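You operate a simulated robot arm through the tools that you are given. There is no shell and no other tool. Be economical: measure what you need, move in short steps, check, and stop when the job is done.

Carry out the task below with a simulated robot arm. There is one attempt and no reset: what you move stays moved.

Task
Put things in order on the top of the sideboard. At the end: the teal wipe pad is on the red saucer; the green flask stands where the yellow glass pad stood; the purple polish pad stands where the teal wipe pad stood; the yellow glass pad stands where the purple polish pad stood; whatever was shut is shut again. Leave all else as you found it, and nothing knocked over.

It is judged by the outcome, as a careful person would: the job done as asked, and still so three seconds after it is handed in. It fails if anything else is knocked over, pushed out of place, dropped, spilled or broken.

Robot
A 7-joint arm with a two-finger parallel gripper, fixed in place. Base frame: the origin is at the foot of the arm, x ahead of it, y to its left, z up; the work surface is at about z = 0.8. Readings come in m, rad, newtons and seconds.
With the tool pointing down near the work surface it reaches from about 0.3 to 0.7 m from the base axis. Its first joint turns from -1.152 to 1.152 rad. Payload 1.57 kg.
The TCP is the grasp point between the finger pads, 0.03 m short of the fingertips. In the tool frame z runs along the fingers and y along their closing line. Largest opening 0.11 m; finger width 0.024, thickness 0.012; the body of the gripper, 0.048 by 0.112 m, starts 0.078 m behind the TCP.
Orientation is that of the tool frame in the base frame, as [roll, pitch, yaw] about the fixed x, y, z axes, in that order (R = Rz(yaw) Ry(pitch) Rx(roll)). With the fingers straight down and closing along the base's y, the tool's x points along the base's -x, its y along +y and its z along -z.

Tools
- The arm moves only by the tool send_rows. Its argument "rows" is one flat list of numbers, 7 for each row, row after row: the turn, a rotation vector about the tool's x, y, z in rad, then the shift along the tool's x, y, z in cm, then the gripper command, from -1 (shut) to 1 (fully open), values between in proportion. In form: [ax, ay, az, dx, dy, dz, jaw, ax, ay, az, dx, dy, dz, jaw, ...]. A call has 1 to 10 rows; each row is the pose to reach, as a shift and turn from the pose commanded when the call began, along the tool's axes at that moment. Each row takes 0.2 s and may step no farther than 0.05 m and 0.15 rad from the row before; otherwise, or with a gripper value out of range, the whole call is refused. A pose out of reach is approached as far as the arm can. The call stops where the force on the tool passes 40 N (or 10 N more than at its start, if that is more) or the arm is blocked; 0.2 s more then pass. Each finger travels about 0.108 m/s and halts on what it meets, pressing with about 26 N; the grip force reading is that of the motor and also rises with nothing between the fingers. The clock runs only during rows and for 0.2 s after the last one: add rows that repeat a pose to give the fingers time. It gives the time, the measured TCP pose, the force on the tool (base axes), the opening and the grip force at its end, in the units of the frame above (readings bear some noise), with the torque about the TCP (base axes, N m) and any sound that the robot's microphone picked up.
- Cameras (640 x 400 px; columns grow to the right, rows downward): "scene" is fixed at [0.1615, -0.3939, 1.3906]; the picture's right is [0.80, -0.60, 0.00], its down [-0.41, -0.55, -0.73] and it looks along [0.44, 0.58, -0.69] (base axes); focal length 322 px, centre (320, 200). "wrist" rides on the gripper at [0.07, 0.016, -0.141] in the tool frame; the picture's right is [-0.23, 0.97, 0.00], its down [-0.86, -0.20, -0.48] and it looks along [-0.47, -0.11, 0.88] (tool axes); focal length 222 px, centre (320, 200). There is no depth. A picture from a camera that has moved, and an enlarged one, comes with that camera's place and axes in the base frame and with its lens.
- get_image(camera): a new picture of that camera. No time passes.
- zoom(camera, box): a new picture of the part [left, top, right, bottom] of that camera's present view, enlarged. No time passes.
- hand_in(): hands the job in; it is judged then, once.

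Work in short steps. Places have to be worked out from the pictures, the camera data and where the tool is seen: move nearer, look again, correct. Check each grasp and each placing, and mend what went wrong. You have 120 turns and 76 pictures in all, those below and enlarged ones among them. Open the gripper and draw the arm clear of the work before you hand the job in, unless the task says otherwise; then end with one line.

The tools are called after "Request:" by a JSON object that holds its "name" and its "arguments". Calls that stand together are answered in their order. send_rows: Moves the arm, as the interface text tells. Its arguments: {"type":"object","properties":{"rows":{"type":"array"}},"required":["rows"]} The other tools are called the same way: get_image (camera) takes a picture; zoom (camera, box) takes an enlarged picture of a part of a camera's view; hand_in () hands the job in.

At the start:

```text
time: 0.0
tcp_pos: [0.4217, 0.0747, 1.0337]
tcp_rot: [3.141, 0.001, 3.141]
ft_force: [0.4, 0.2, 0.6]
ft_torque: [-0.02, 0.0, -0.02]
gripper_width: 0.11
finger_force: 0.1
```

scene: 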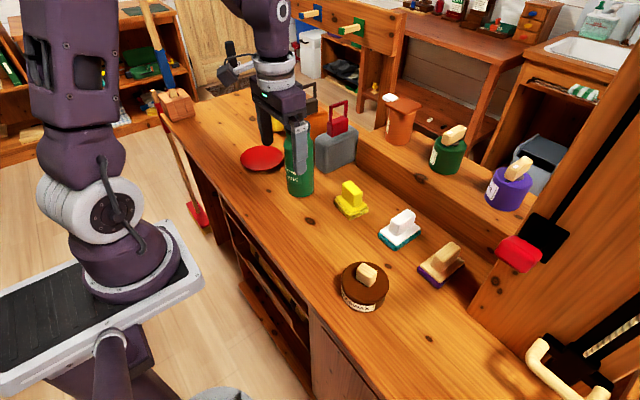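
wrist: 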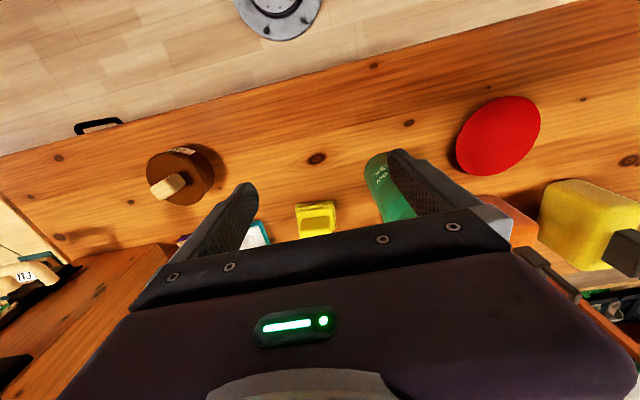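

The scene shows yellow, teal and purple pads in a row, the green flask, a red saucer, and a raised shelf with pots behind. I zoom in for details.

Request:
{"name": "zoom", "arguments": {"camera": "scene", "box": [320, 160, 480, 310]}}

Request:
{"name": "zoom", "arguments": {"camera": "scene", "box": [220, 60, 380, 220]}}

```text
2.67 times, centred on (400, 235) of scene
camera zoom: at [0.1615, -0.3939, 1.3906], right [0.8, -0.6, 0.0], down [-0.41, -0.55, -0.73], along [0.44, 0.58, -0.69], focal length 858 px, centre (107, 107)
```

zoom: 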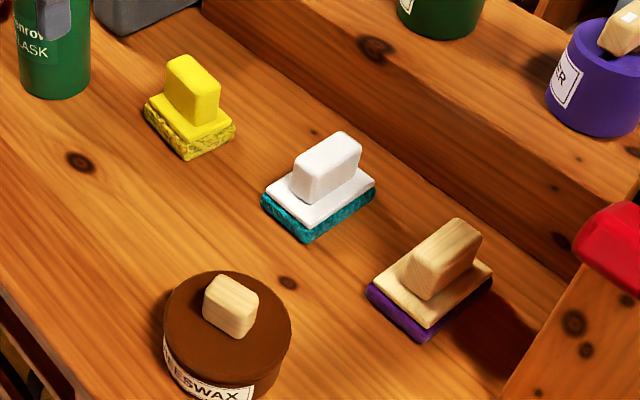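

```text
2.50 times, centred on (300, 140) of scene
camera zoom: at [0.1615, -0.3939, 1.3906], right [0.8, -0.6, 0.0], down [-0.41, -0.55, -0.73], along [0.44, 0.58, -0.69], focal length 805 px, centre (370, 350)
```

zoom: 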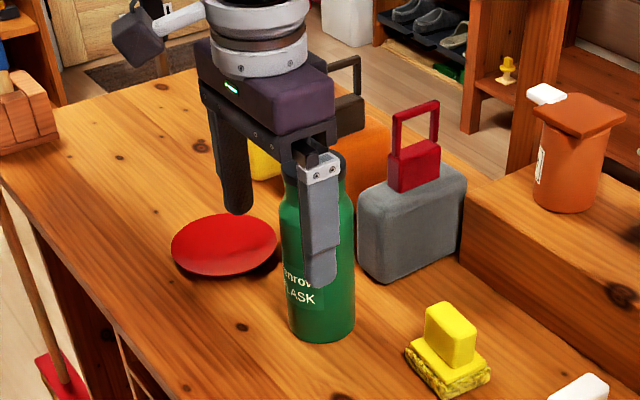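

Estimates: yellow (0.586,0.031), teal (0.617,-0.108), purple (0.618,-0.228), flask (0.518,0.167), about 0.22 m tall, and saucer (0.50,0.35). I move up and over toward the pads to look with the wrist camera.

Request:
{"name": "send_rows", "arguments": {"rows": [0, 0, 0, -0.5, -4, -2, 1, 0, 0, 0, -1, -8, -4, 1, 0, 0, 0, -1.5, -12, -6, 1, 0, 0, 0, -2, -16, -7, 1, 0, 0, 0, -2, -17.5, -7, 1, 0, 0, 0, -2, -17.5, -7, 1]}}

Request:
{"name": "get_image", "arguments": {"camera": "wrist"}}

```text
time: 1.4
tcp_pos: [0.4405, -0.1009, 1.1027]
tcp_rot: [-3.141, -0.001, -3.141]
ft_force: [-0.1, 0.1, 0.2]
ft_torque: [-0.02, 0.03, 0.03]
gripper_width: 0.1103
finger_force: 0.1
```

```text
71 pictures are left
camera wrist: at [0.3709, -0.0848, 1.2448], right [0.23, 0.97, 0.0], down [0.86, -0.2, 0.48], along [0.47, -0.11, -0.88], focal length 222 px, centre (320, 200)
```

wrist: 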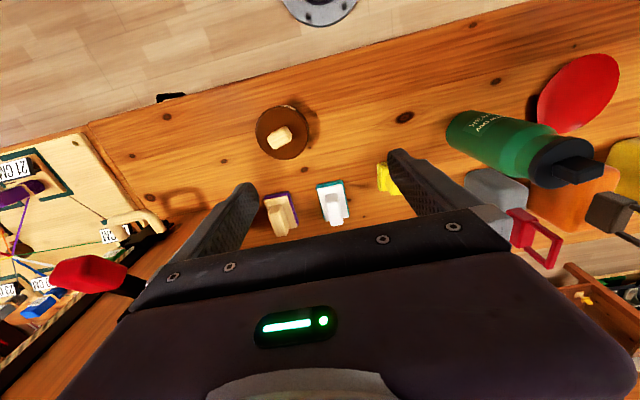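

The pads are in view; I zoom for their orientation and handle axes.

Request:
{"name": "zoom", "arguments": {"camera": "wrist", "box": [240, 150, 420, 250]}}

```text
3.56 times, centred on (330, 200) of wrist
camera zoom: at [0.3709, -0.0848, 1.2448], right [0.23, 0.97, 0.0], down [0.86, -0.2, 0.48], along [0.47, -0.11, -0.88], focal length 790 px, centre (284, 200)
```

zoom: 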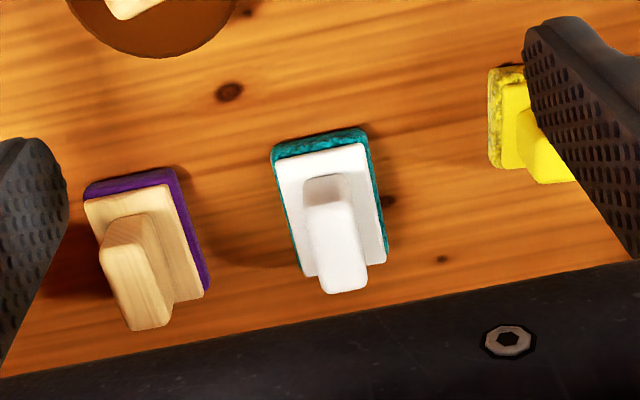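

Both pads are aligned with the base axes with their thin handles across y: teal centre ≈(0.611,-0.111), purple ≈(0.610,-0.229), handle tops ≈0.88. I go above the teal pad.

Request:
{"name": "send_rows", "arguments": {"rows": [0, 0, 0, -4, 0, 2, 0.5, 0, 0, 0, -8, -0.5, 4.5, 0.5, 0, 0, 0, -12, -0.8, 7, 0.5, 0, 0, 0, -15, -1, 10, 0.5, 0, 0, 0, -17, -1, 13, 0.5, 0, 0, 0, -17, -1, 15, 0.5, 0, 0, 0, -17, -1, 15, 0.5]}}

Request:
{"name": "get_image", "arguments": {"camera": "wrist"}}

Request:
{"name": "get_image", "arguments": {"camera": "scene"}}

```text
time: 3.0
tcp_pos: [0.6109, -0.1116, 0.9541]
tcp_rot: [3.141, 0.001, 3.141]
ft_force: [-0.2, 0.1, -0.7]
ft_torque: [0.02, -0.01, 0.0]
gripper_width: 0.0826
finger_force: 0.1
```

```text
69 pictures are left
camera wrist: at [0.5423, -0.096, 1.096], right [0.23, 0.97, 0.0], down [0.85, -0.2, 0.48], along [0.47, -0.11, -0.88], focal length 222 px, centre (320, 200)
```

wrist: 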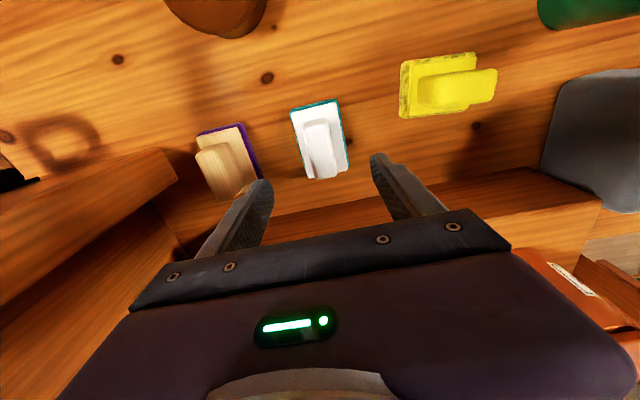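

```text
68 pictures are left
```

scene: 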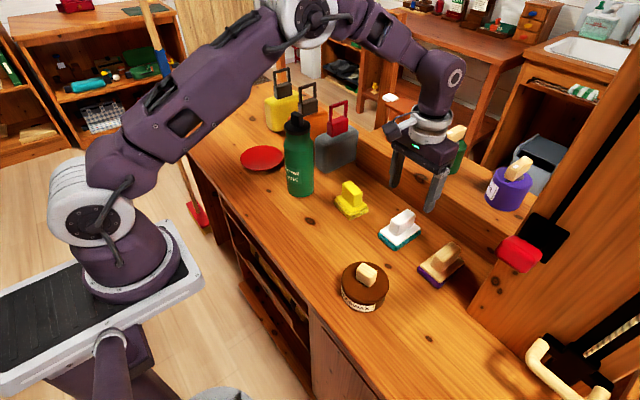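

Yellow looks long along y rather than x (will check later). Zoom on teal now for centring.

Request:
{"name": "zoom", "arguments": {"camera": "wrist", "box": [180, 80, 340, 200]}}

Request:
{"name": "zoom", "arguments": {"camera": "wrist", "box": [380, 30, 520, 130]}}

```text
3.33 times, centred on (260, 140) of wrist
camera zoom: at [0.5423, -0.096, 1.096], right [0.23, 0.97, 0.0], down [0.85, -0.2, 0.48], along [0.47, -0.11, -0.88], focal length 740 px, centre (520, 400)
```

zoom: 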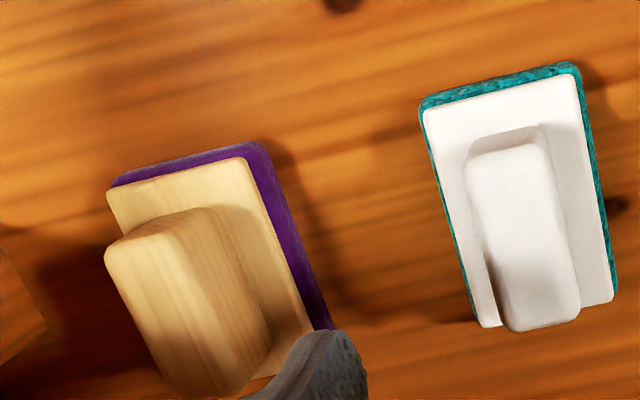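

```text
4.00 times, centred on (450, 80) of wrist
camera zoom: at [0.5423, -0.096, 1.096], right [0.23, 0.97, 0.0], down [0.85, -0.2, 0.48], along [0.47, -0.11, -0.88], focal length 888 px, centre (-200, 680)
```

zoom: 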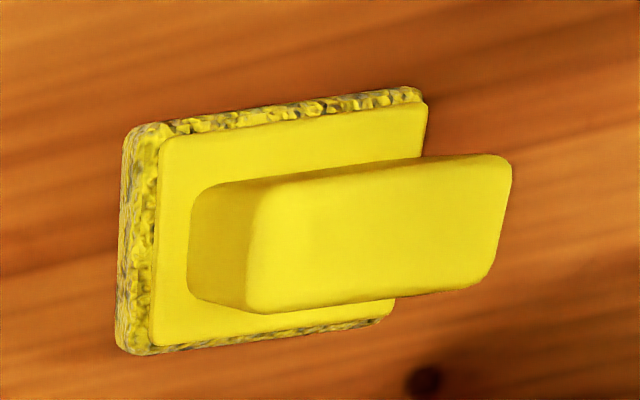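

Teal handle centre ≈(0.606,-0.109). I shift slightly and descend to TCP z≈0.868, then close.

Request:
{"name": "send_rows", "arguments": {"rows": [0, 0, 0, 0.5, 0.2, 3, 0.4, 0, 0, 0, 0.5, 0.2, 6, 0.4, 0, 0, 0, 0.5, 0.2, 8.4, 0.4, 0, 0, 0, 0.5, 0.2, 8.4, 0.4]}}

Request:
{"name": "get_image", "arguments": {"camera": "wrist"}}

Request:
{"name": "zoom", "arguments": {"camera": "scene", "box": [340, 160, 480, 290]}}

```text
time: 4.0
tcp_pos: [0.6053, -0.1086, 0.8694]
tcp_rot: [3.141, 0.0, 3.141]
ft_force: [0.1, -1.4, -0.7]
ft_torque: [0.01, 0.0, 0.0]
gripper_width: 0.077
finger_force: 0.1
```

```text
65 pictures are left
camera wrist: at [0.5356, -0.093, 1.0116], right [0.23, 0.97, 0.0], down [0.85, -0.2, 0.48], along [0.47, -0.11, -0.88], focal length 222 px, centre (320, 200)
```

wrist: 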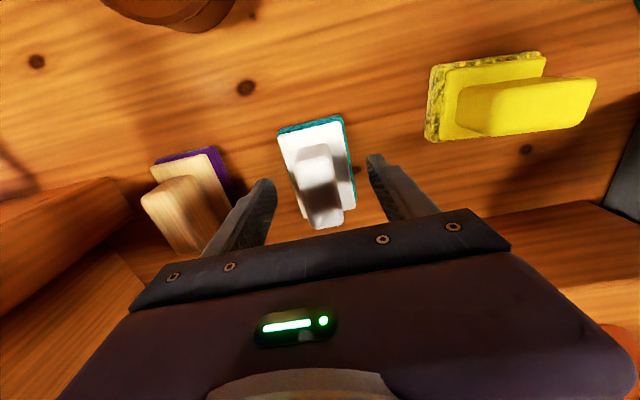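

```text
3.08 times, centred on (410, 225) of scene
camera zoom: at [0.1615, -0.3939, 1.3906], right [0.8, -0.6, 0.0], down [-0.41, -0.55, -0.73], along [0.44, 0.58, -0.69], focal length 990 px, centre (43, 123)
```

zoom: 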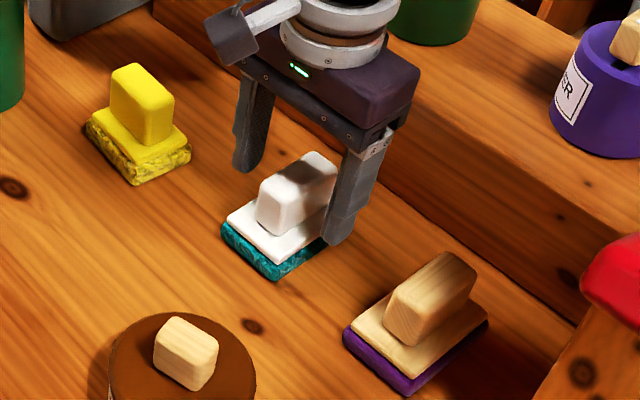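

Fingers straddle the handle. I close the gripper.

Request:
{"name": "send_rows", "arguments": {"rows": [0, 0, 0, 0, 0, 0, 0, 0, 0, 0, 0, 0, 0, -1, 0, 0, 0, 0, 0, 0, -1, 0, 0, 0, 0, 0, 0, -1, 0, 0, 0, 0, 0, 0, -1]}}

Request:
{"name": "get_image", "arguments": {"camera": "wrist"}}

```text
time: 5.2
tcp_pos: [0.6046, -0.1098, 0.8701]
tcp_rot: [3.142, 0.001, 3.14]
ft_force: [1.1, 0.1, 0.4]
ft_torque: [0.02, -0.03, 0.0]
gripper_width: 0.027
finger_force: 25.9
```

```text
63 pictures are left
camera wrist: at [0.5356, -0.0929, 1.0118], right [0.23, 0.97, 0.0], down [0.86, -0.2, 0.48], along [0.47, -0.11, -0.88], focal length 222 px, centre (320, 200)
```

wrist: 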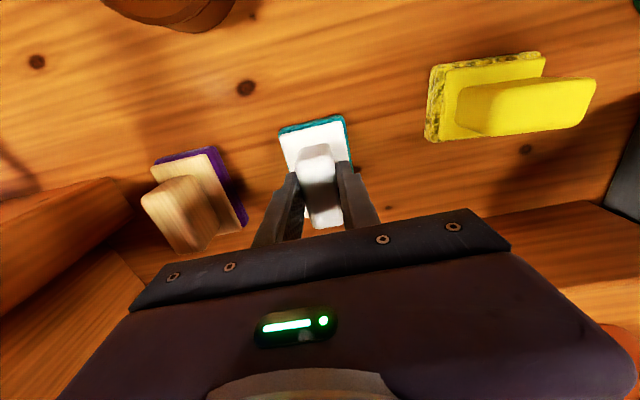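

Gripped (0.027). I lift straight up by 28 cm.

Request:
{"name": "send_rows", "arguments": {"rows": [0, 0, 0, 0, 0, -2, -1, 0, 0, 0, 0, 0, -6, -1, 0, 0, 0, 0, 0, -11, -1, 0, 0, 0, 1, 0, -15.5, -1, 0, 0, 0, 3, 0, -20, -1, 0, 0, 0, 6, 0, -23.5, -1, 0, 0, 0, 9, 0, -26, -1, 0, 0, 0, 12, 0, -28, -1, 0, 0, 0, 12, 0, -28, -1]}}

Request:
{"name": "get_image", "arguments": {"camera": "wrist"}}

```text
time: 7.2
tcp_pos: [0.4852, -0.1072, 1.1484]
tcp_rot: [-3.14, 0.001, 3.142]
ft_force: [0.5, 1.1, -0.7]
ft_torque: [0.01, 0.01, -0.02]
gripper_width: 0.0271
finger_force: 26.1
```

```text
62 pictures are left
camera wrist: at [0.416, -0.0919, 1.2901], right [0.23, 0.97, 0.0], down [0.86, -0.2, 0.48], along [0.47, -0.11, -0.88], focal length 222 px, centre (320, 200)
```

wrist: 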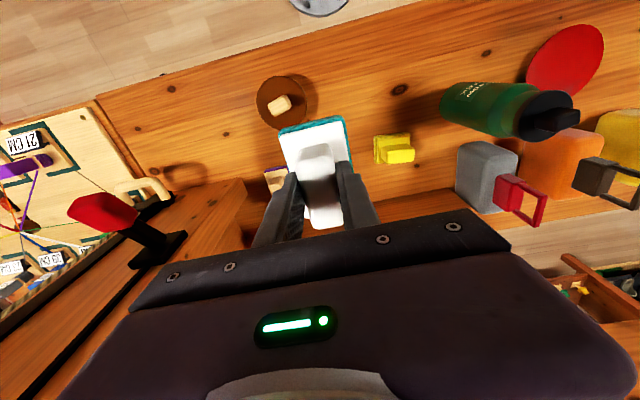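

The pad is held well. I carry it at z≈1.15 along +y to near the saucer (est. (0.49,0.35)).

Request:
{"name": "send_rows", "arguments": {"rows": [0, 0, 0, 1, 3, 0, -1, 0, 0, 0, 2, 7, 0, -1, 0, 0, 0, 3, 11.5, 0, -1, 0, 0, 0, 4, 16, 0, -1, 0, 0, 0, 5, 20.5, 0, -1, 0, 0, 0, 5, 25, 0, -1, 0, 0, 0, 5, 29.5, 0, -1, 0, 0, 0, 5, 34, 0, -1, 0, 0, 0, 5, 38, 0, -1, 0, 0, 0, 5, 38, 0, -1]}}

Request:
{"name": "get_image", "arguments": {"camera": "wrist"}}

Request:
{"name": "get_image", "arguments": {"camera": "scene"}}

```text
time: 9.4
tcp_pos: [0.4355, 0.2729, 1.1508]
tcp_rot: [3.141, 0.002, -3.142]
ft_force: [-0.5, 0.8, -0.5]
ft_torque: [0.0, 0.01, -0.03]
gripper_width: 0.0269
finger_force: 26.3
```

```text
61 pictures are left
camera wrist: at [0.3666, 0.2875, 1.2922], right [0.23, 0.97, 0.0], down [0.86, -0.2, 0.48], along [0.47, -0.11, -0.88], focal length 222 px, centre (320, 200)
```

wrist: 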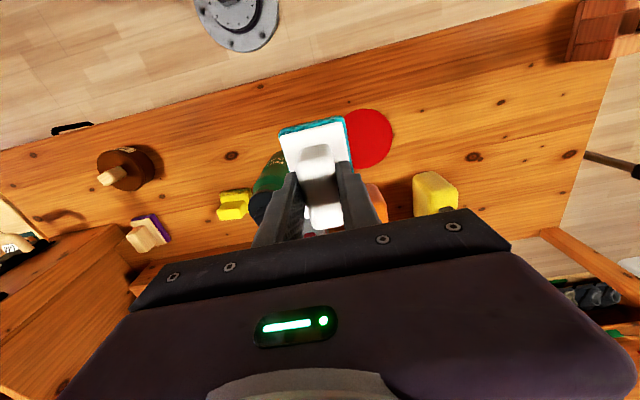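

```text
60 pictures are left
```

scene: 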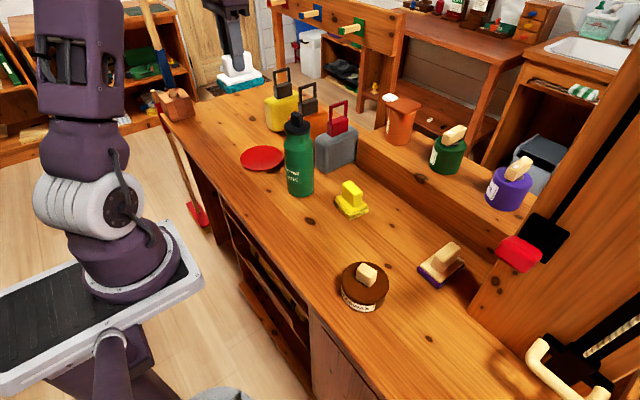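

Arm is over near the saucer. I zoom on it from the scene camera to pin its centre and rim.

Request:
{"name": "zoom", "arguments": {"camera": "scene", "box": [222, 132, 302, 182]}}

Request:
{"name": "zoom", "arguments": {"camera": "wrist", "box": [240, 80, 480, 230]}}

```text
8.00 times, centred on (262, 157) of scene
camera zoom: at [0.1615, -0.3938, 1.3906], right [0.8, -0.6, 0.0], down [-0.41, -0.55, -0.73], along [0.44, 0.58, -0.69], focal length 2575 px, centre (784, 544)
```

zoom: 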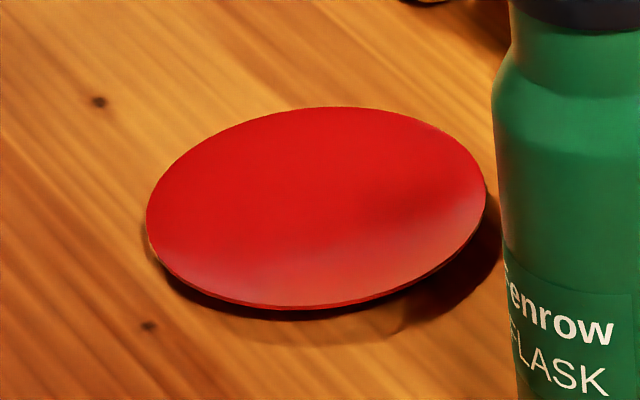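

```text
2.67 times, centred on (360, 155) of wrist
camera zoom: at [0.3666, 0.2875, 1.2922], right [0.23, 0.97, 0.0], down [0.86, -0.2, 0.48], along [0.47, -0.11, -0.88], focal length 592 px, centre (213, 320)
```

zoom: 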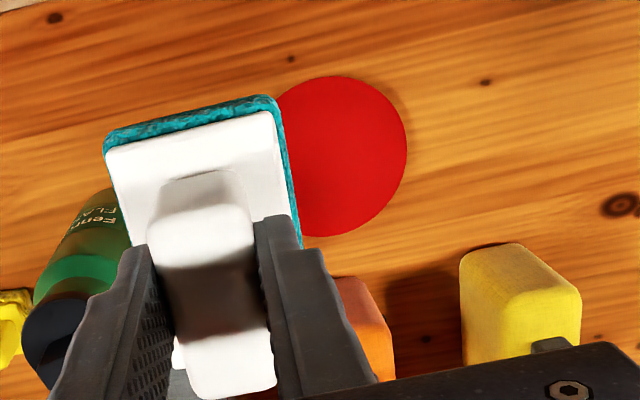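

Saucer centre ≈(0.499,0.348). I move over it, then descend to TCP z≈0.91.

Request:
{"name": "send_rows", "arguments": {"rows": [0, 0, 0, -3, 3, 0, -1, 0, 0, 0, -6.3, 6, 0, -1, 0, 0, 0, -6.3, 7.5, 3, -1, 0, 0, 0, -6.3, 7.5, 7.5, -1, 0, 0, 0, -6.3, 7.5, 12, -1, 0, 0, 0, -6.3, 7.5, 16.5, -1, 0, 0, 0, -6.3, 7.5, 20.5, -1, 0, 0, 0, -6.3, 7.5, 24, -1, 0, 0, 0, -6.3, 7.5, 24, -1]}}

Request:
{"name": "get_image", "arguments": {"camera": "wrist"}}

Request:
{"name": "zoom", "arguments": {"camera": "scene", "box": [182, 82, 342, 182]}}

```text
time: 11.4
tcp_pos: [0.5004, 0.3471, 0.9095]
tcp_rot: [-3.141, 0.001, 3.14]
ft_force: [-0.3, 0.9, -0.7]
ft_torque: [0.01, -0.02, -0.02]
gripper_width: 0.0268
finger_force: 26.0
```

```text
57 pictures are left
camera wrist: at [0.4302, 0.3626, 1.051], right [0.23, 0.97, 0.0], down [0.86, -0.2, 0.48], along [0.47, -0.11, -0.88], focal length 222 px, centre (320, 200)
```

wrist: 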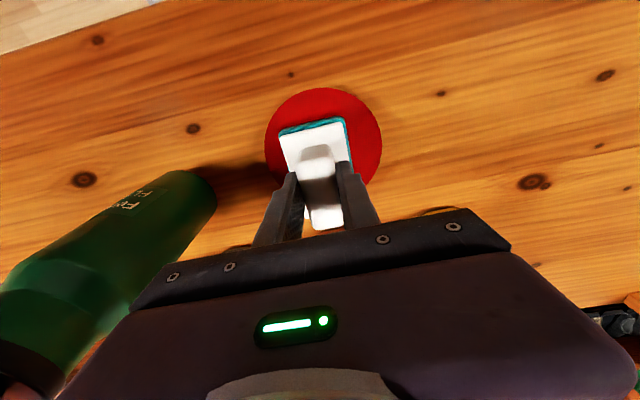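

```text
4.00 times, centred on (262, 132) of scene
camera zoom: at [0.1615, -0.3939, 1.3906], right [0.8, -0.6, 0.0], down [-0.41, -0.55, -0.73], along [0.44, 0.58, -0.69], focal length 1287 px, centre (552, 472)
```

zoom: 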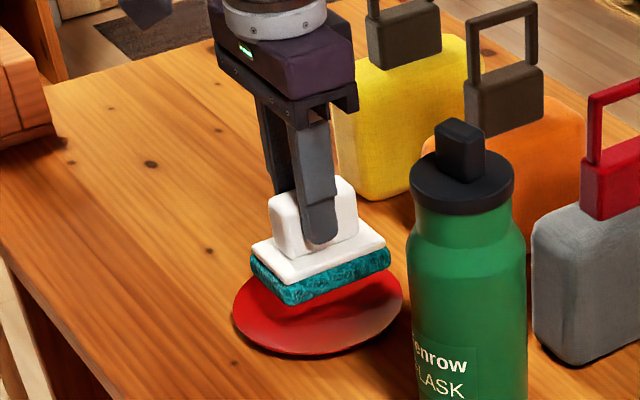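

Pad is centred over the saucer. I descend slowly in small steps until contact.

Request:
{"name": "send_rows", "arguments": {"rows": [0, 0, 0, 0, 0, 1.2, -1, 0, 0, 0, 0, 0, 2.0, -1, 0, 0, 0, 0, 0, 2.5, -1, 0, 0, 0, 0, 0, 2.8, -1, 0, 0, 0, 0, 0, 2.8, -1]}}

Request:
{"name": "zoom", "arguments": {"camera": "scene", "box": [222, 112, 302, 182]}}

```text
time: 12.6
tcp_pos: [0.4982, 0.3472, 0.8817]
tcp_rot: [-3.141, -0.001, 3.141]
ft_force: [0.0, 0.3, -0.7]
ft_torque: [0.02, 0.03, 0.0]
gripper_width: 0.027
finger_force: 25.9
```

```text
5.71 times, centred on (262, 147) of scene
camera zoom: at [0.1615, -0.3939, 1.3906], right [0.8, -0.6, 0.0], down [-0.41, -0.55, -0.73], along [0.44, 0.58, -0.69], focal length 1839 px, centre (651, 503)
```

zoom: 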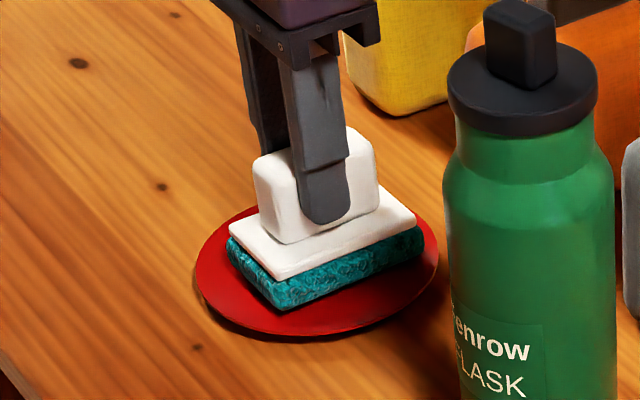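

No contact yet; a few more millimetres in 2 mm steps.

Request:
{"name": "send_rows", "arguments": {"rows": [0, 0, 0, 0, 0, 0.2, -1, 0, 0, 0, 0, 0, 0.4, -1, 0, 0, 0, 0, 0, 0.4, -1]}}

Request:
{"name": "send_rows", "arguments": {"rows": [0, 0, 0, 0, 0, 0.2, -1, 0, 0, 0, 0, 0, 0.3, -1, 0, 0, 0, 0, 0, 0.3, -1]}}

```text
time: 13.4
tcp_pos: [0.4991, 0.3468, 0.8777]
tcp_rot: [-3.142, 0.0, 3.141]
ft_force: [-1.4, -0.2, -0.5]
ft_torque: [-0.03, 0.01, -0.02]
gripper_width: 0.0271
finger_force: 25.9
```

```text
time: 14.2
tcp_pos: [0.4987, 0.3468, 0.8779]
tcp_rot: [3.141, 0.001, 3.141]
ft_force: [-4.2, -0.6, 20.2]
ft_torque: [0.03, 0.05, 0.01]
gripper_width: 0.0272
finger_force: 25.5
```

Contact (20 N). I ease off the press, then open gently and retreat upward.

Request:
{"name": "send_rows", "arguments": {"rows": [0, 0, 0, 0, 0, -0.3, -1, 0, 0, 0, 0, 0, -0.3, -0.3, 0, 0, 0, 0, 0, -0.3, 0.3, 0, 0, 0, 0, 0, -0.3, 0.3, 0, 0, 0, 0, 0, -0.3, 0.3, 0, 0, 0, 0, 0, -3, 0.3, 0, 0, 0, 0, 0, -7, 0.3, 0, 0, 0, 0, 0, -11, 0.3, 0, 0, 0, 0, 0, -11, 0.3]}}

Request:
{"name": "zoom", "arguments": {"camera": "scene", "box": [202, 102, 362, 202]}}

Request:
{"name": "get_image", "arguments": {"camera": "wrist"}}

```text
time: 16.2
tcp_pos: [0.4986, 0.3473, 0.9855]
tcp_rot: [-3.141, 0.001, -3.141]
ft_force: [0.4, 0.4, 0.5]
ft_torque: [0.02, -0.05, 0.02]
gripper_width: 0.0717
finger_force: 0.1
```

```text
4.00 times, centred on (282, 152) of scene
camera zoom: at [0.1615, -0.3939, 1.3906], right [0.8, -0.6, 0.0], down [-0.41, -0.55, -0.73], along [0.44, 0.58, -0.69], focal length 1287 px, centre (472, 392)
```

zoom: 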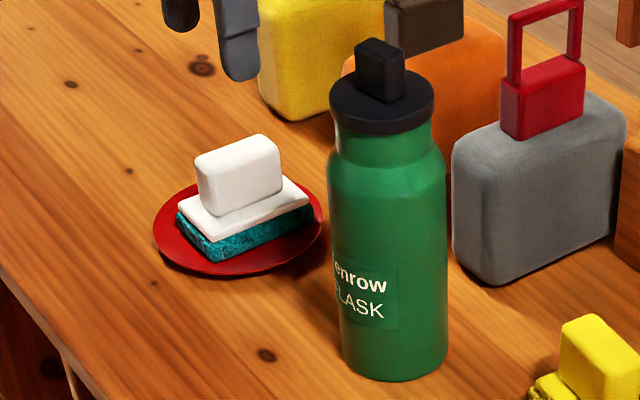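

```text
53 pictures are left
camera wrist: at [0.429, 0.362, 1.1276], right [0.23, 0.97, 0.0], down [0.86, -0.2, 0.48], along [0.47, -0.11, -0.88], focal length 222 px, centre (320, 200)
```

wrist: 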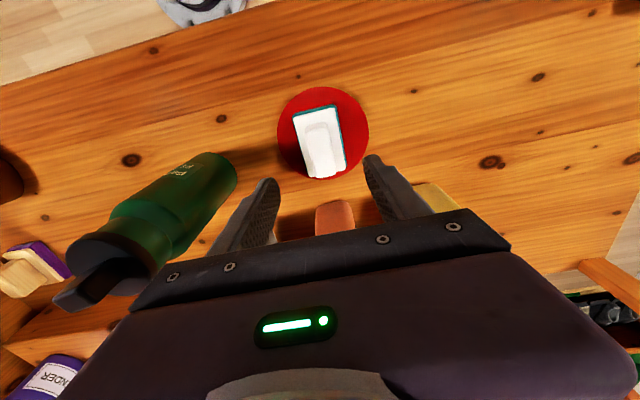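

Teal sits on the saucer. I rise to 1.15 and head back to the purple pad.

Request:
{"name": "send_rows", "arguments": {"rows": [0, 0, 0, 0, 0, -4.5, 0.3, 0, 0, 0, 0, 0, -9, 0.3, 0, 0, 0, 1, 0, -13.5, 0.3, 0, 0, 0, 3, -1, -16.5, 0.3, 0, 0, 0, 5, -4.5, -16.5, 0.3, 0, 0, 0, 5, -9, -16.5, 0.3, 0, 0, 0, 5, -13.5, -16.5, 0.3, 0, 0, 0, 5, -18, -16.5, 0.3, 0, 0, 0, 5, -22.5, -16.5, 0.3, 0, 0, 0, 5, -27, -16.5, 0.3]}}

Request:
{"name": "send_rows", "arguments": {"rows": [0, 0, 0, 0, -4.5, 0, 0.3, 0, 0, 0, 0, -9, 0, 0.3, 0, 0, 0, 0, -13.5, 0, 0.3, 0, 0, 0, -2, -17.5, 0, 0.3, 0, 0, 0, -4, -21.5, 0, 0.3, 0, 0, 0, -6, -25, 2, 0.3, 0, 0, 0, -8.5, -28, 5, 0.3, 0, 0, 0, -10, -29.5, 8.5, 0.3, 0, 0, 0, -11, -30, 12, 0.3, 0, 0, 0, -11, -30, 12, 0.3]}}

Request:
{"name": "get_image", "arguments": {"camera": "wrist"}}

```text
time: 18.4
tcp_pos: [0.449, 0.0773, 1.1501]
tcp_rot: [3.141, 0.0, 3.14]
ft_force: [-0.1, 0.8, -0.4]
ft_torque: [0.03, 0.01, -0.01]
gripper_width: 0.0716
finger_force: 0.0
```

```text
time: 20.6
tcp_pos: [0.5586, -0.2265, 1.0302]
tcp_rot: [3.142, -0.001, -3.142]
ft_force: [-0.5, 0.0, -0.2]
ft_torque: [0.0, -0.01, 0.03]
gripper_width: 0.0713
finger_force: 0.1
```

```text
52 pictures are left
camera wrist: at [0.4892, -0.2101, 1.1719], right [0.23, 0.97, 0.0], down [0.86, -0.2, 0.48], along [0.47, -0.11, -0.88], focal length 222 px, centre (320, 200)
```

wrist: 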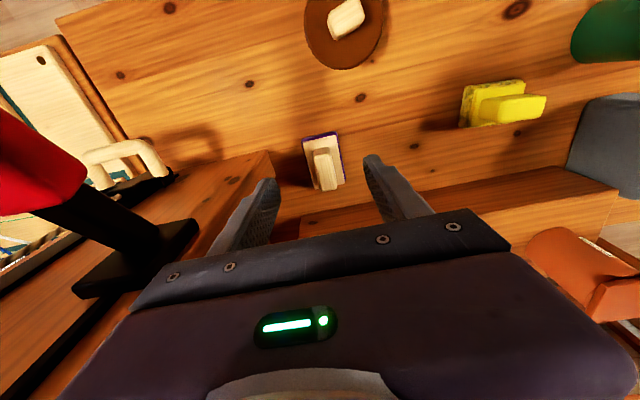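

Purple pad below; a block face is at y≈-0.32 and a red lever around (0.49,-0.35,1.07), leaving ~4 cm clearance. I zoom for purple's exact centre.

Request:
{"name": "zoom", "arguments": {"camera": "wrist", "box": [260, 110, 400, 210]}}

```text
4.00 times, centred on (330, 160) of wrist
camera zoom: at [0.4892, -0.2101, 1.1719], right [0.23, 0.97, 0.0], down [0.86, -0.2, 0.48], along [0.47, -0.11, -0.88], focal length 888 px, centre (280, 360)
```

zoom: 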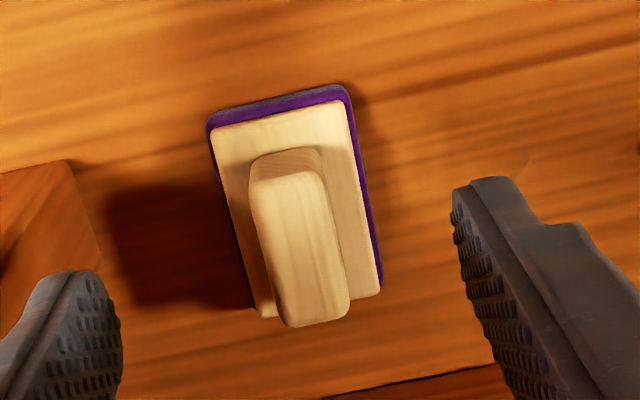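

Purple handle centre ≈(0.605,-0.229), yaw 0. I move over it and descend to z≈0.87, then close.

Request:
{"name": "send_rows", "arguments": {"rows": [0, 0, 0, -3, -0.2, 2, 0.3, 0, 0, 0, -4.6, -0.25, 6, 0.3, 0, 0, 0, -4.6, -0.25, 10, 0.3, 0, 0, 0, -4.6, -0.25, 14, 0.3, 0, 0, 0, -4.6, -0.25, 16, 0.3, 0, 0, 0, -4.6, -0.25, 16, 0.3]}}

Request:
{"name": "get_image", "arguments": {"camera": "wrist"}}

```text
time: 22.0
tcp_pos: [0.6056, -0.2269, 0.8695]
tcp_rot: [-3.141, 0.0, 3.141]
ft_force: [-0.2, 0.3, 0.6]
ft_torque: [-0.01, -0.02, 0.04]
gripper_width: 0.0715
finger_force: 0.0
```

```text
50 pictures are left
camera wrist: at [0.5353, -0.2109, 1.0108], right [0.23, 0.97, 0.0], down [0.86, -0.2, 0.48], along [0.47, -0.11, -0.88], focal length 222 px, centre (320, 200)
```

wrist: 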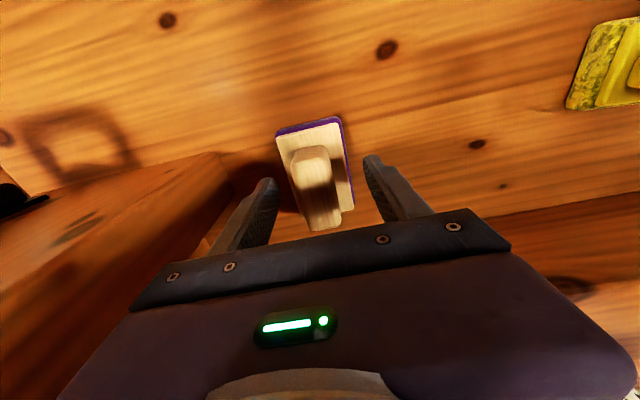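

Aligned. I close on the handle.

Request:
{"name": "send_rows", "arguments": {"rows": [0, 0, 0, 0, -0.1, 0, 0, 0, 0, 0, 0, -0.1, 0, -1, 0, 0, 0, 0, -0.1, 0, -1, 0, 0, 0, 0, -0.1, 0, -1, 0, 0, 0, 0, -0.1, 0, -1]}}

```text
time: 23.2
tcp_pos: [0.604, -0.2266, 0.8696]
tcp_rot: [-3.142, 0.0, -3.141]
ft_force: [0.4, -0.1, 0.3]
ft_torque: [0.02, -0.03, 0.02]
gripper_width: 0.0272
finger_force: 26.1
```

Gripped. I lift 8 cm, carry +11.85 cm in y to the teal pad's old place, and lower.

Request:
{"name": "send_rows", "arguments": {"rows": [0, 0, 0, 0, 0, -2, -1, 0, 0, 0, 0, 0, -5, -1, 0, 0, 0, 0, 0, -8, -1, 0, 0, 0, -0.1, 4, -8, -1, 0, 0, 0, -0.1, 8, -8, -1, 0, 0, 0, -0.1, 11.85, -8, -1, 0, 0, 0, -0.1, 11.85, -5, -1, 0, 0, 0, -0.1, 11.85, -2, -1, 0, 0, 0, -0.1, 11.85, -0.5, -1, 0, 0, 0, -0.1, 11.85, -0.5, -1]}}

Request:
{"name": "zoom", "arguments": {"camera": "scene", "box": [320, 160, 480, 310]}}

```text
time: 25.4
tcp_pos: [0.6058, -0.1078, 0.8744]
tcp_rot: [3.14, -0.001, -3.141]
ft_force: [-0.5, -0.1, -0.2]
ft_torque: [0.02, 0.01, -0.04]
gripper_width: 0.0271
finger_force: 26.1
```

```text
2.67 times, centred on (400, 235) of scene
camera zoom: at [0.1615, -0.3939, 1.3906], right [0.8, -0.6, 0.0], down [-0.41, -0.55, -0.73], along [0.44, 0.58, -0.69], focal length 858 px, centre (107, 107)
```

zoom: 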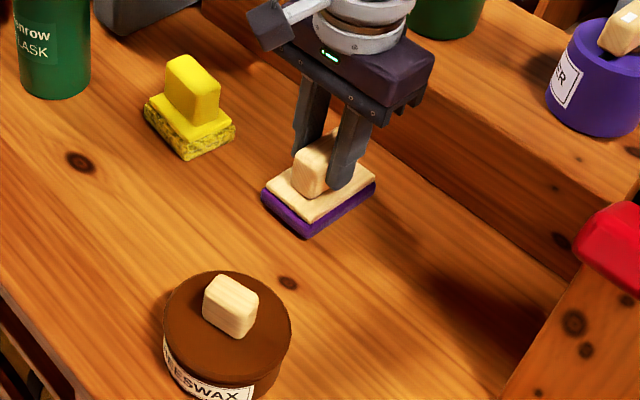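

Matches the teal pad's old footprint. I lower in small steps to contact.

Request:
{"name": "send_rows", "arguments": {"rows": [0, 0, 0, 0, 0, 0.2, -1, 0, 0, 0, 0, 0, 0.4, -1, 0, 0, 0, 0, 0, 0.55, -1, 0, 0, 0, 0, 0, 0.55, -1]}}

```text
time: 26.4
tcp_pos: [0.606, -0.1085, 0.8696]
tcp_rot: [3.14, 0.001, -3.14]
ft_force: [-2.8, 1.6, 16.4]
ft_torque: [0.06, 0.29, -0.06]
gripper_width: 0.0274
finger_force: 26.2
```

Contact (16 N). I release and rise.

Request:
{"name": "send_rows", "arguments": {"rows": [0, 0, 0, 0, 0, -0.1, -1, 0, 0, 0, 0, 0, -0.1, -0.3, 0, 0, 0, 0, 0, -0.1, 0.3, 0, 0, 0, 0, 0, -0.1, 0.3, 0, 0, 0, 0, 0, -0.1, 0.3, 0, 0, 0, 0, 0, -3, 0.3, 0, 0, 0, 0, 0, -7, 0.3, 0, 0, 0, 0, 0, -11, 0.3, 0, 0, 0, 4, 2, -13, 0.3, 0, 0, 0, 6, 5, -13, 0.3]}}

Request:
{"name": "send_rows", "arguments": {"rows": [0, 0, 0, 0, 4, 0, 1, 0, 0, 0, 0, 8, 0, 1, 0, 0, 0, 0, 8, 0, 1]}}

Request:
{"name": "get_image", "arguments": {"camera": "wrist"}}

Request:
{"name": "get_image", "arguments": {"camera": "scene"}}

```text
time: 28.6
tcp_pos: [0.5465, -0.0585, 0.9973]
tcp_rot: [-3.141, 0.0, 3.141]
ft_force: [-0.2, -0.2, 0.4]
ft_torque: [0.0, -0.01, -0.01]
gripper_width: 0.0718
finger_force: 0.0
```

```text
time: 29.4
tcp_pos: [0.5471, 0.0221, 1.0002]
tcp_rot: [3.142, -0.001, 3.141]
ft_force: [0.5, 0.5, -0.2]
ft_torque: [0.0, 0.01, 0.02]
gripper_width: 0.1099
finger_force: 0.0
```

```text
48 pictures are left
camera wrist: at [0.4773, 0.0385, 1.1416], right [0.23, 0.97, 0.0], down [0.86, -0.2, 0.48], along [0.47, -0.11, -0.88], focal length 222 px, centre (320, 200)
```

wrist: 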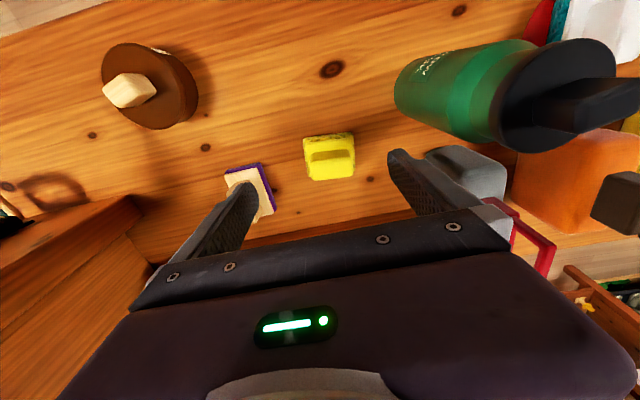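

```text
47 pictures are left
```

scene: 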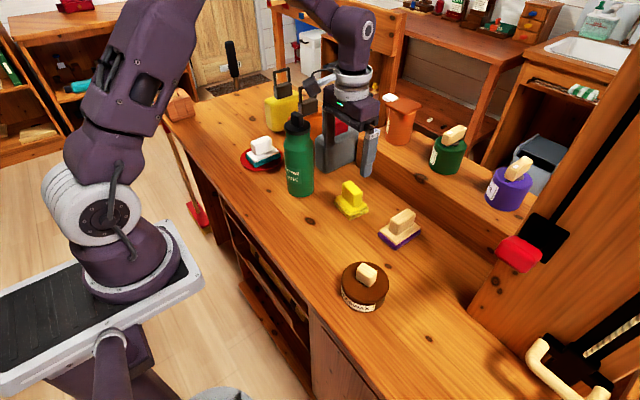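

Zoom on yellow for centre and yaw.

Request:
{"name": "zoom", "arguments": {"camera": "wrist", "box": [260, 100, 400, 200]}}

```text
4.00 times, centred on (330, 150) of wrist
camera zoom: at [0.4773, 0.0385, 1.1416], right [0.23, 0.97, 0.0], down [0.86, -0.2, 0.48], along [0.47, -0.11, -0.88], focal length 888 px, centre (280, 400)
```

zoom: 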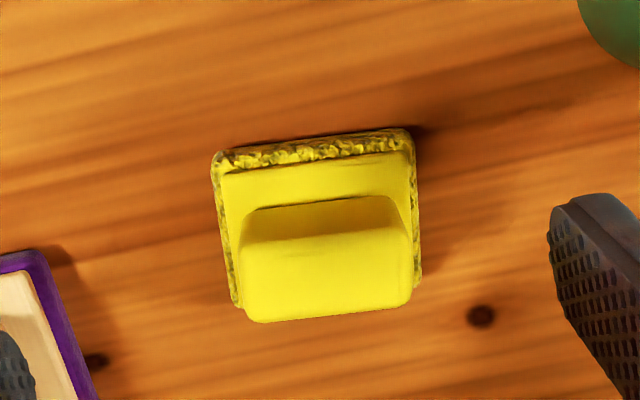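

Yellow handle ≈(0.578,0.0305), long axis along y with yaw ≈-0.12. I grip it lengthwise: turn +0.12 about tool z, descend to 0.87 with an opening of ~0.088.

Request:
{"name": "send_rows", "arguments": {"rows": [0, 0, 0.06, -2, 0.5, 2, 0.6, 0, 0, 0.12, -3.1, 0.9, 5, 0.6, 0, 0, 0.12, -3.1, 0.9, 9, 0.6, 0, 0, 0.12, -3.1, 0.9, 11, 0.6, 0, 0, 0.12, -3.1, 0.9, 13, 0.6, 0, 0, 0.12, -3.1, 0.9, 13, 0.6]}}

Request:
{"name": "get_image", "arguments": {"camera": "wrist"}}

Request:
{"name": "zoom", "arguments": {"camera": "scene", "box": [270, 120, 430, 250]}}

```text
time: 30.8
tcp_pos: [0.5772, 0.033, 0.8697]
tcp_rot: [3.141, 0.001, 3.022]
ft_force: [0.4, -0.7, 0.6]
ft_torque: [0.01, 0.0, 0.01]
gripper_width: 0.088
finger_force: 0.0
```

```text
45 pictures are left
camera wrist: at [0.5099, 0.0567, 1.0103], right [0.34, 0.94, 0.0], down [0.82, -0.3, 0.48], along [0.45, -0.16, -0.88], focal length 222 px, centre (320, 200)
```

wrist: 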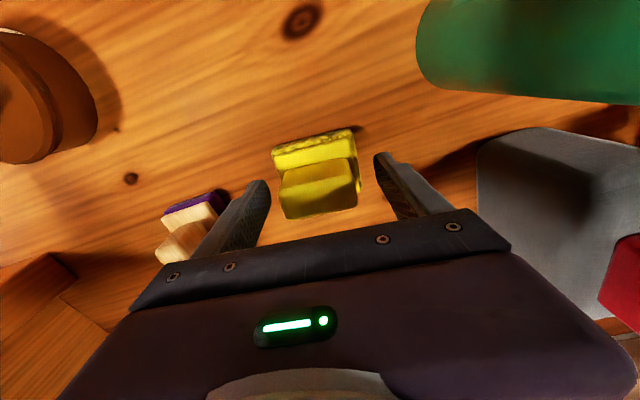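

```text
3.08 times, centred on (350, 185) of scene
camera zoom: at [0.1615, -0.3939, 1.3906], right [0.8, -0.6, 0.0], down [-0.41, -0.55, -0.73], along [0.44, 0.58, -0.69], focal length 990 px, centre (228, 246)
```

zoom: 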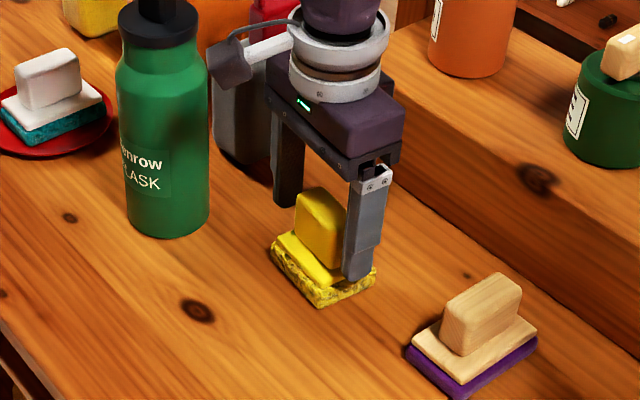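

Aligned. I close.

Request:
{"name": "send_rows", "arguments": {"rows": [0, 0, 0, 0, 0, 0, 0.3, 0, 0, 0, 0, 0, 0, -0.3, 0, 0, 0, 0, 0, 0, -1, 0, 0, 0, 0, 0, 0, -1, 0, 0, 0, 0, 0, 0, -1]}}

Request:
{"name": "get_image", "arguments": {"camera": "wrist"}}

```text
time: 32.0
tcp_pos: [0.5761, 0.0324, 0.8687]
tcp_rot: [-3.14, 0.0, 3.019]
ft_force: [0.2, -0.4, -1.2]
ft_torque: [0.01, -0.01, 0.03]
gripper_width: 0.0551
finger_force: 25.9
```

```text
43 pictures are left
camera wrist: at [0.5098, 0.0567, 1.0105], right [0.34, 0.94, 0.0], down [0.83, -0.3, 0.48], along [0.45, -0.16, -0.88], focal length 222 px, centre (320, 200)
```

wrist: 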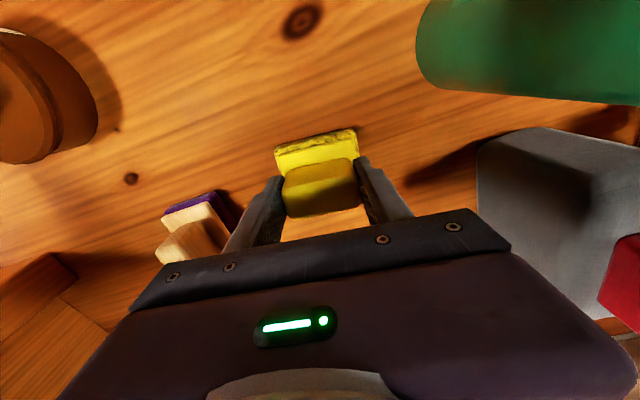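

Gripped (0.055). I lift to z≈1.0 and carry it over to the purple pad's old place (0.605,-0.2275).

Request:
{"name": "send_rows", "arguments": {"rows": [0, 0, 0, 0, 0, -2, -1, 0, 0, 0, 0, 0, -6, -1, 0, 0, 0, 0, 0, -10, -1, 0, 0, 0, 0, 0, -13, -1, 0, 0, 0, -1, -4.3, -13, -1, 0, 0, 0, -2, -8.6, -13, -1, 0, 0, 0, -3, -12.9, -13, -1, 0, 0, 0, -4, -17.2, -13, -1, 0, 0, 0, -5, -21.4, -13, -1, 0, 0, 0, -5.9, -25.4, -13, -1]}}

Request:
{"name": "get_image", "arguments": {"camera": "wrist"}}

```text
time: 34.2
tcp_pos: [0.605, -0.2273, 0.9987]
tcp_rot: [-3.14, -0.001, 3.022]
ft_force: [0.4, 0.1, -0.5]
ft_torque: [0.01, -0.04, 0.02]
gripper_width: 0.0555
finger_force: 26.1
```

```text
42 pictures are left
camera wrist: at [0.5377, -0.2038, 1.1418], right [0.34, 0.94, 0.0], down [0.83, -0.3, 0.48], along [0.45, -0.16, -0.88], focal length 222 px, centre (320, 200)
```

wrist: 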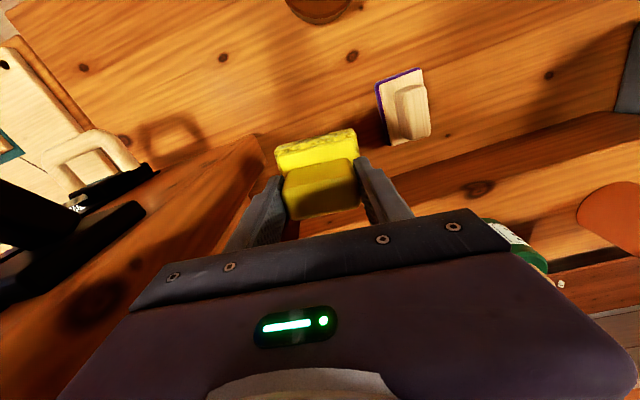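

In position with clearance from the block. I lower to about 5 mm above contact.

Request:
{"name": "send_rows", "arguments": {"rows": [0, 0, 0, 0, 0, 4, -1, 0, 0, 0, 0, 0, 8, -1, 0, 0, 0, 0, 0, 11, -1, 0, 0, 0, 0, 0, 12.5, -1, 0, 0, 0, 0, 0, 12.5, -1]}}

Request:
{"name": "zoom", "arguments": {"camera": "scene", "box": [320, 160, 480, 310]}}

Request:
{"name": "send_rows", "arguments": {"rows": [0, 0, 0, 0, 0, 0.2, -1, 0, 0, 0, 0, 0, 0.4, -1, 0, 0, 0, 0, 0, 0.6, -1, 0, 0, 0, 0, 0, 0.6, -1]}}

```text
time: 35.4
tcp_pos: [0.607, -0.2283, 0.8749]
tcp_rot: [-3.141, -0.001, 3.022]
ft_force: [-0.1, 0.2, -0.3]
ft_torque: [0.01, 0.01, -0.01]
gripper_width: 0.0556
finger_force: 26.0
```

```text
2.67 times, centred on (400, 235) of scene
camera zoom: at [0.1615, -0.3939, 1.3906], right [0.8, -0.6, 0.0], down [-0.41, -0.55, -0.73], along [0.44, 0.58, -0.69], focal length 858 px, centre (107, 107)
```

zoom: 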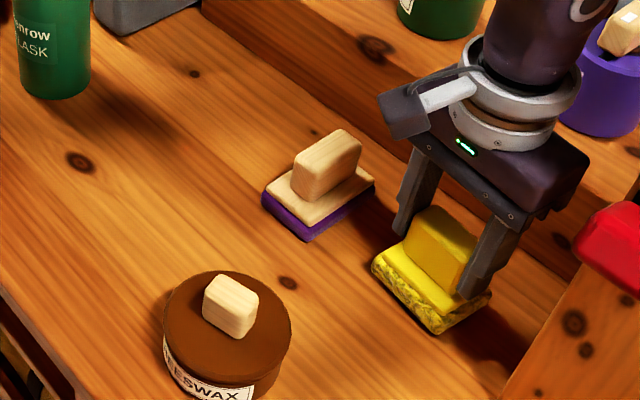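

```text
time: 36.4
tcp_pos: [0.6067, -0.2283, 0.868]
tcp_rot: [-3.139, 0.001, 3.021]
ft_force: [-2.2, 1.4, 3.8]
ft_torque: [0.11, 0.02, 0.05]
gripper_width: 0.0553
finger_force: 26.4
```

Contact and position match. I release and rise.

Request:
{"name": "send_rows", "arguments": {"rows": [0, 0, 0, 0, 0, 0, -0.4, 0, 0, 0, 0, 0, 0, 0.2, 0, 0, 0, 0, 0, 0, 0.5, 0, 0, 0, 0, 0, 0, 0.5, 0, 0, 0, 0, 0, -3, 0.5, 0, 0, 0, 0, 0, -7, 0.5, 0, 0, 0, 0, 0, -11, 0.5, 0, 0, 0, 3, 2, -14, 0.5, 0, 0, 0, 5, 5, -17, 0.5, 0, 0, -0.12, 7, 9, -19, 0.5]}}

Request:
{"name": "get_image", "arguments": {"camera": "scene"}}

```text
time: 38.6
tcp_pos: [0.5467, -0.1319, 1.0597]
tcp_rot: [-3.14, -0.001, 3.141]
ft_force: [-0.7, 1.1, -0.8]
ft_torque: [-0.06, -0.01, 0.02]
gripper_width: 0.0823
finger_force: 0.0
```

```text
40 pictures are left
```

scene: 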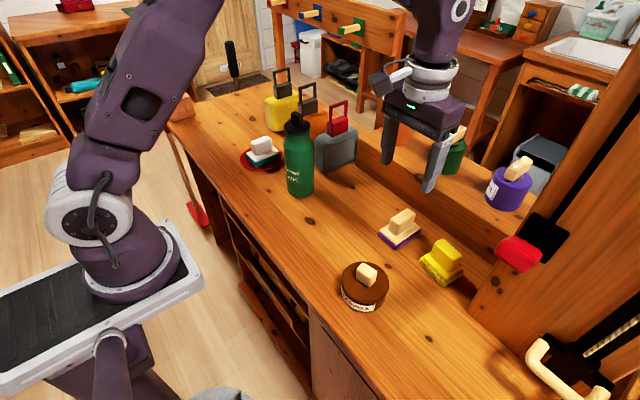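

Yellow placed. Now the flask: top ≈1.04, cap ≈0.99–1.013. I move over at z≈1.16 to get its exact axis.

Request:
{"name": "send_rows", "arguments": {"rows": [0, 0, 0, 1, 0, -4.5, 1, 0, 0, 0, 3, 1, -8.5, 1, 0, 0, 0, 5, 4.5, -10, 1, 0, 0, 0, 7, 8.5, -10, 1, 0, 0, 0, 8.7, 12.5, -10, 1, 0, 0, 0, 8.7, 17, -10, 1, 0, 0, 0, 8.7, 21.5, -10, 1, 0, 0, 0, 8.7, 26, -10, 1, 0, 0, 0, 8.7, 28.2, -10, 1, 0, 0, 0, 8.7, 28.2, -10, 1]}}

Request:
{"name": "get_image", "arguments": {"camera": "wrist"}}

```text
time: 40.8
tcp_pos: [0.4593, 0.1514, 1.1595]
tcp_rot: [-3.142, 0.0, -3.141]
ft_force: [0.4, -0.7, -0.5]
ft_torque: [0.01, 0.01, -0.01]
gripper_width: 0.1099
finger_force: 0.0
```

```text
39 pictures are left
camera wrist: at [0.3901, 0.1669, 1.3013], right [0.23, 0.97, 0.0], down [0.86, -0.2, 0.48], along [0.47, -0.11, -0.88], focal length 222 px, centre (320, 200)
```

wrist: 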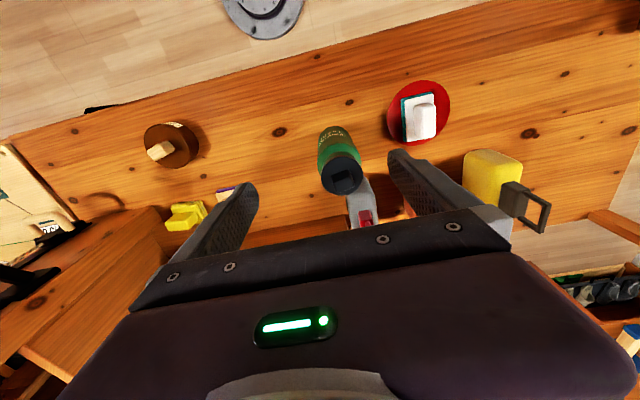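

Request:
{"name": "zoom", "arguments": {"camera": "wrist", "box": [280, 110, 400, 210]}}

```text
4.00 times, centred on (340, 160) of wrist
camera zoom: at [0.3901, 0.1669, 1.3013], right [0.23, 0.97, 0.0], down [0.86, -0.2, 0.48], along [0.47, -0.11, -0.88], focal length 888 px, centre (240, 360)
```

zoom: 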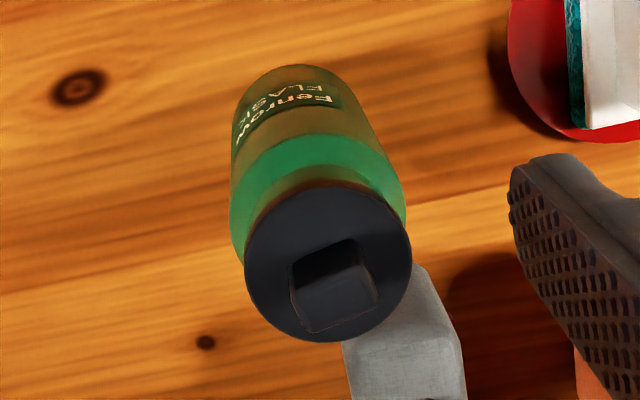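

Flask axis ≈(0.516,0.169), cap Ø≈0.06. I centre above it and descend to TCP z≈1.0.

Request:
{"name": "send_rows", "arguments": {"rows": [0, 0, 0, -4, 1.2, 0, 1, 0, 0, 0, -5.7, 1.8, 2, 1, 0, 0, 0, -5.7, 1.8, 6, 1, 0, 0, 0, -5.7, 1.8, 9, 1, 0, 0, 0, -5.7, 1.8, 9, 1]}}

Request:
{"name": "get_image", "arguments": {"camera": "wrist"}}

Request:
{"name": "zoom", "arguments": {"camera": "scene", "box": [222, 82, 382, 202]}}

```text
time: 42.0
tcp_pos: [0.5165, 0.1698, 1.0681]
tcp_rot: [3.141, 0.0, 3.141]
ft_force: [0.0, 0.5, -0.2]
ft_torque: [-0.01, 0.0, 0.0]
gripper_width: 0.11
finger_force: 0.1
```

```text
37 pictures are left
camera wrist: at [0.4471, 0.1851, 1.2111], right [0.23, 0.97, 0.0], down [0.86, -0.2, 0.48], along [0.47, -0.11, -0.88], focal length 222 px, centre (320, 200)
```

wrist: 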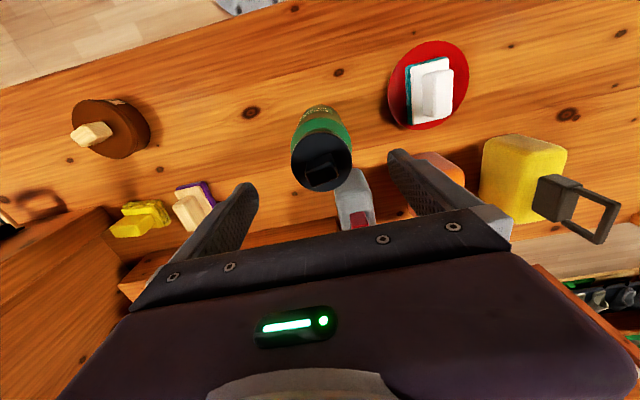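

```text
3.33 times, centred on (302, 142) of scene
camera zoom: at [0.1615, -0.3939, 1.3906], right [0.8, -0.6, 0.0], down [-0.41, -0.55, -0.73], along [0.44, 0.58, -0.69], focal length 1073 px, centre (380, 393)
```

zoom: 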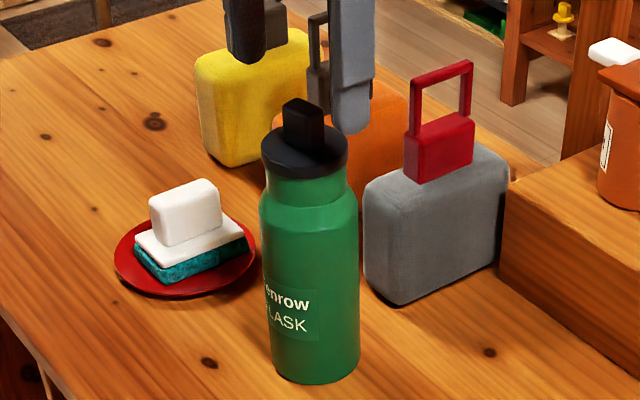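

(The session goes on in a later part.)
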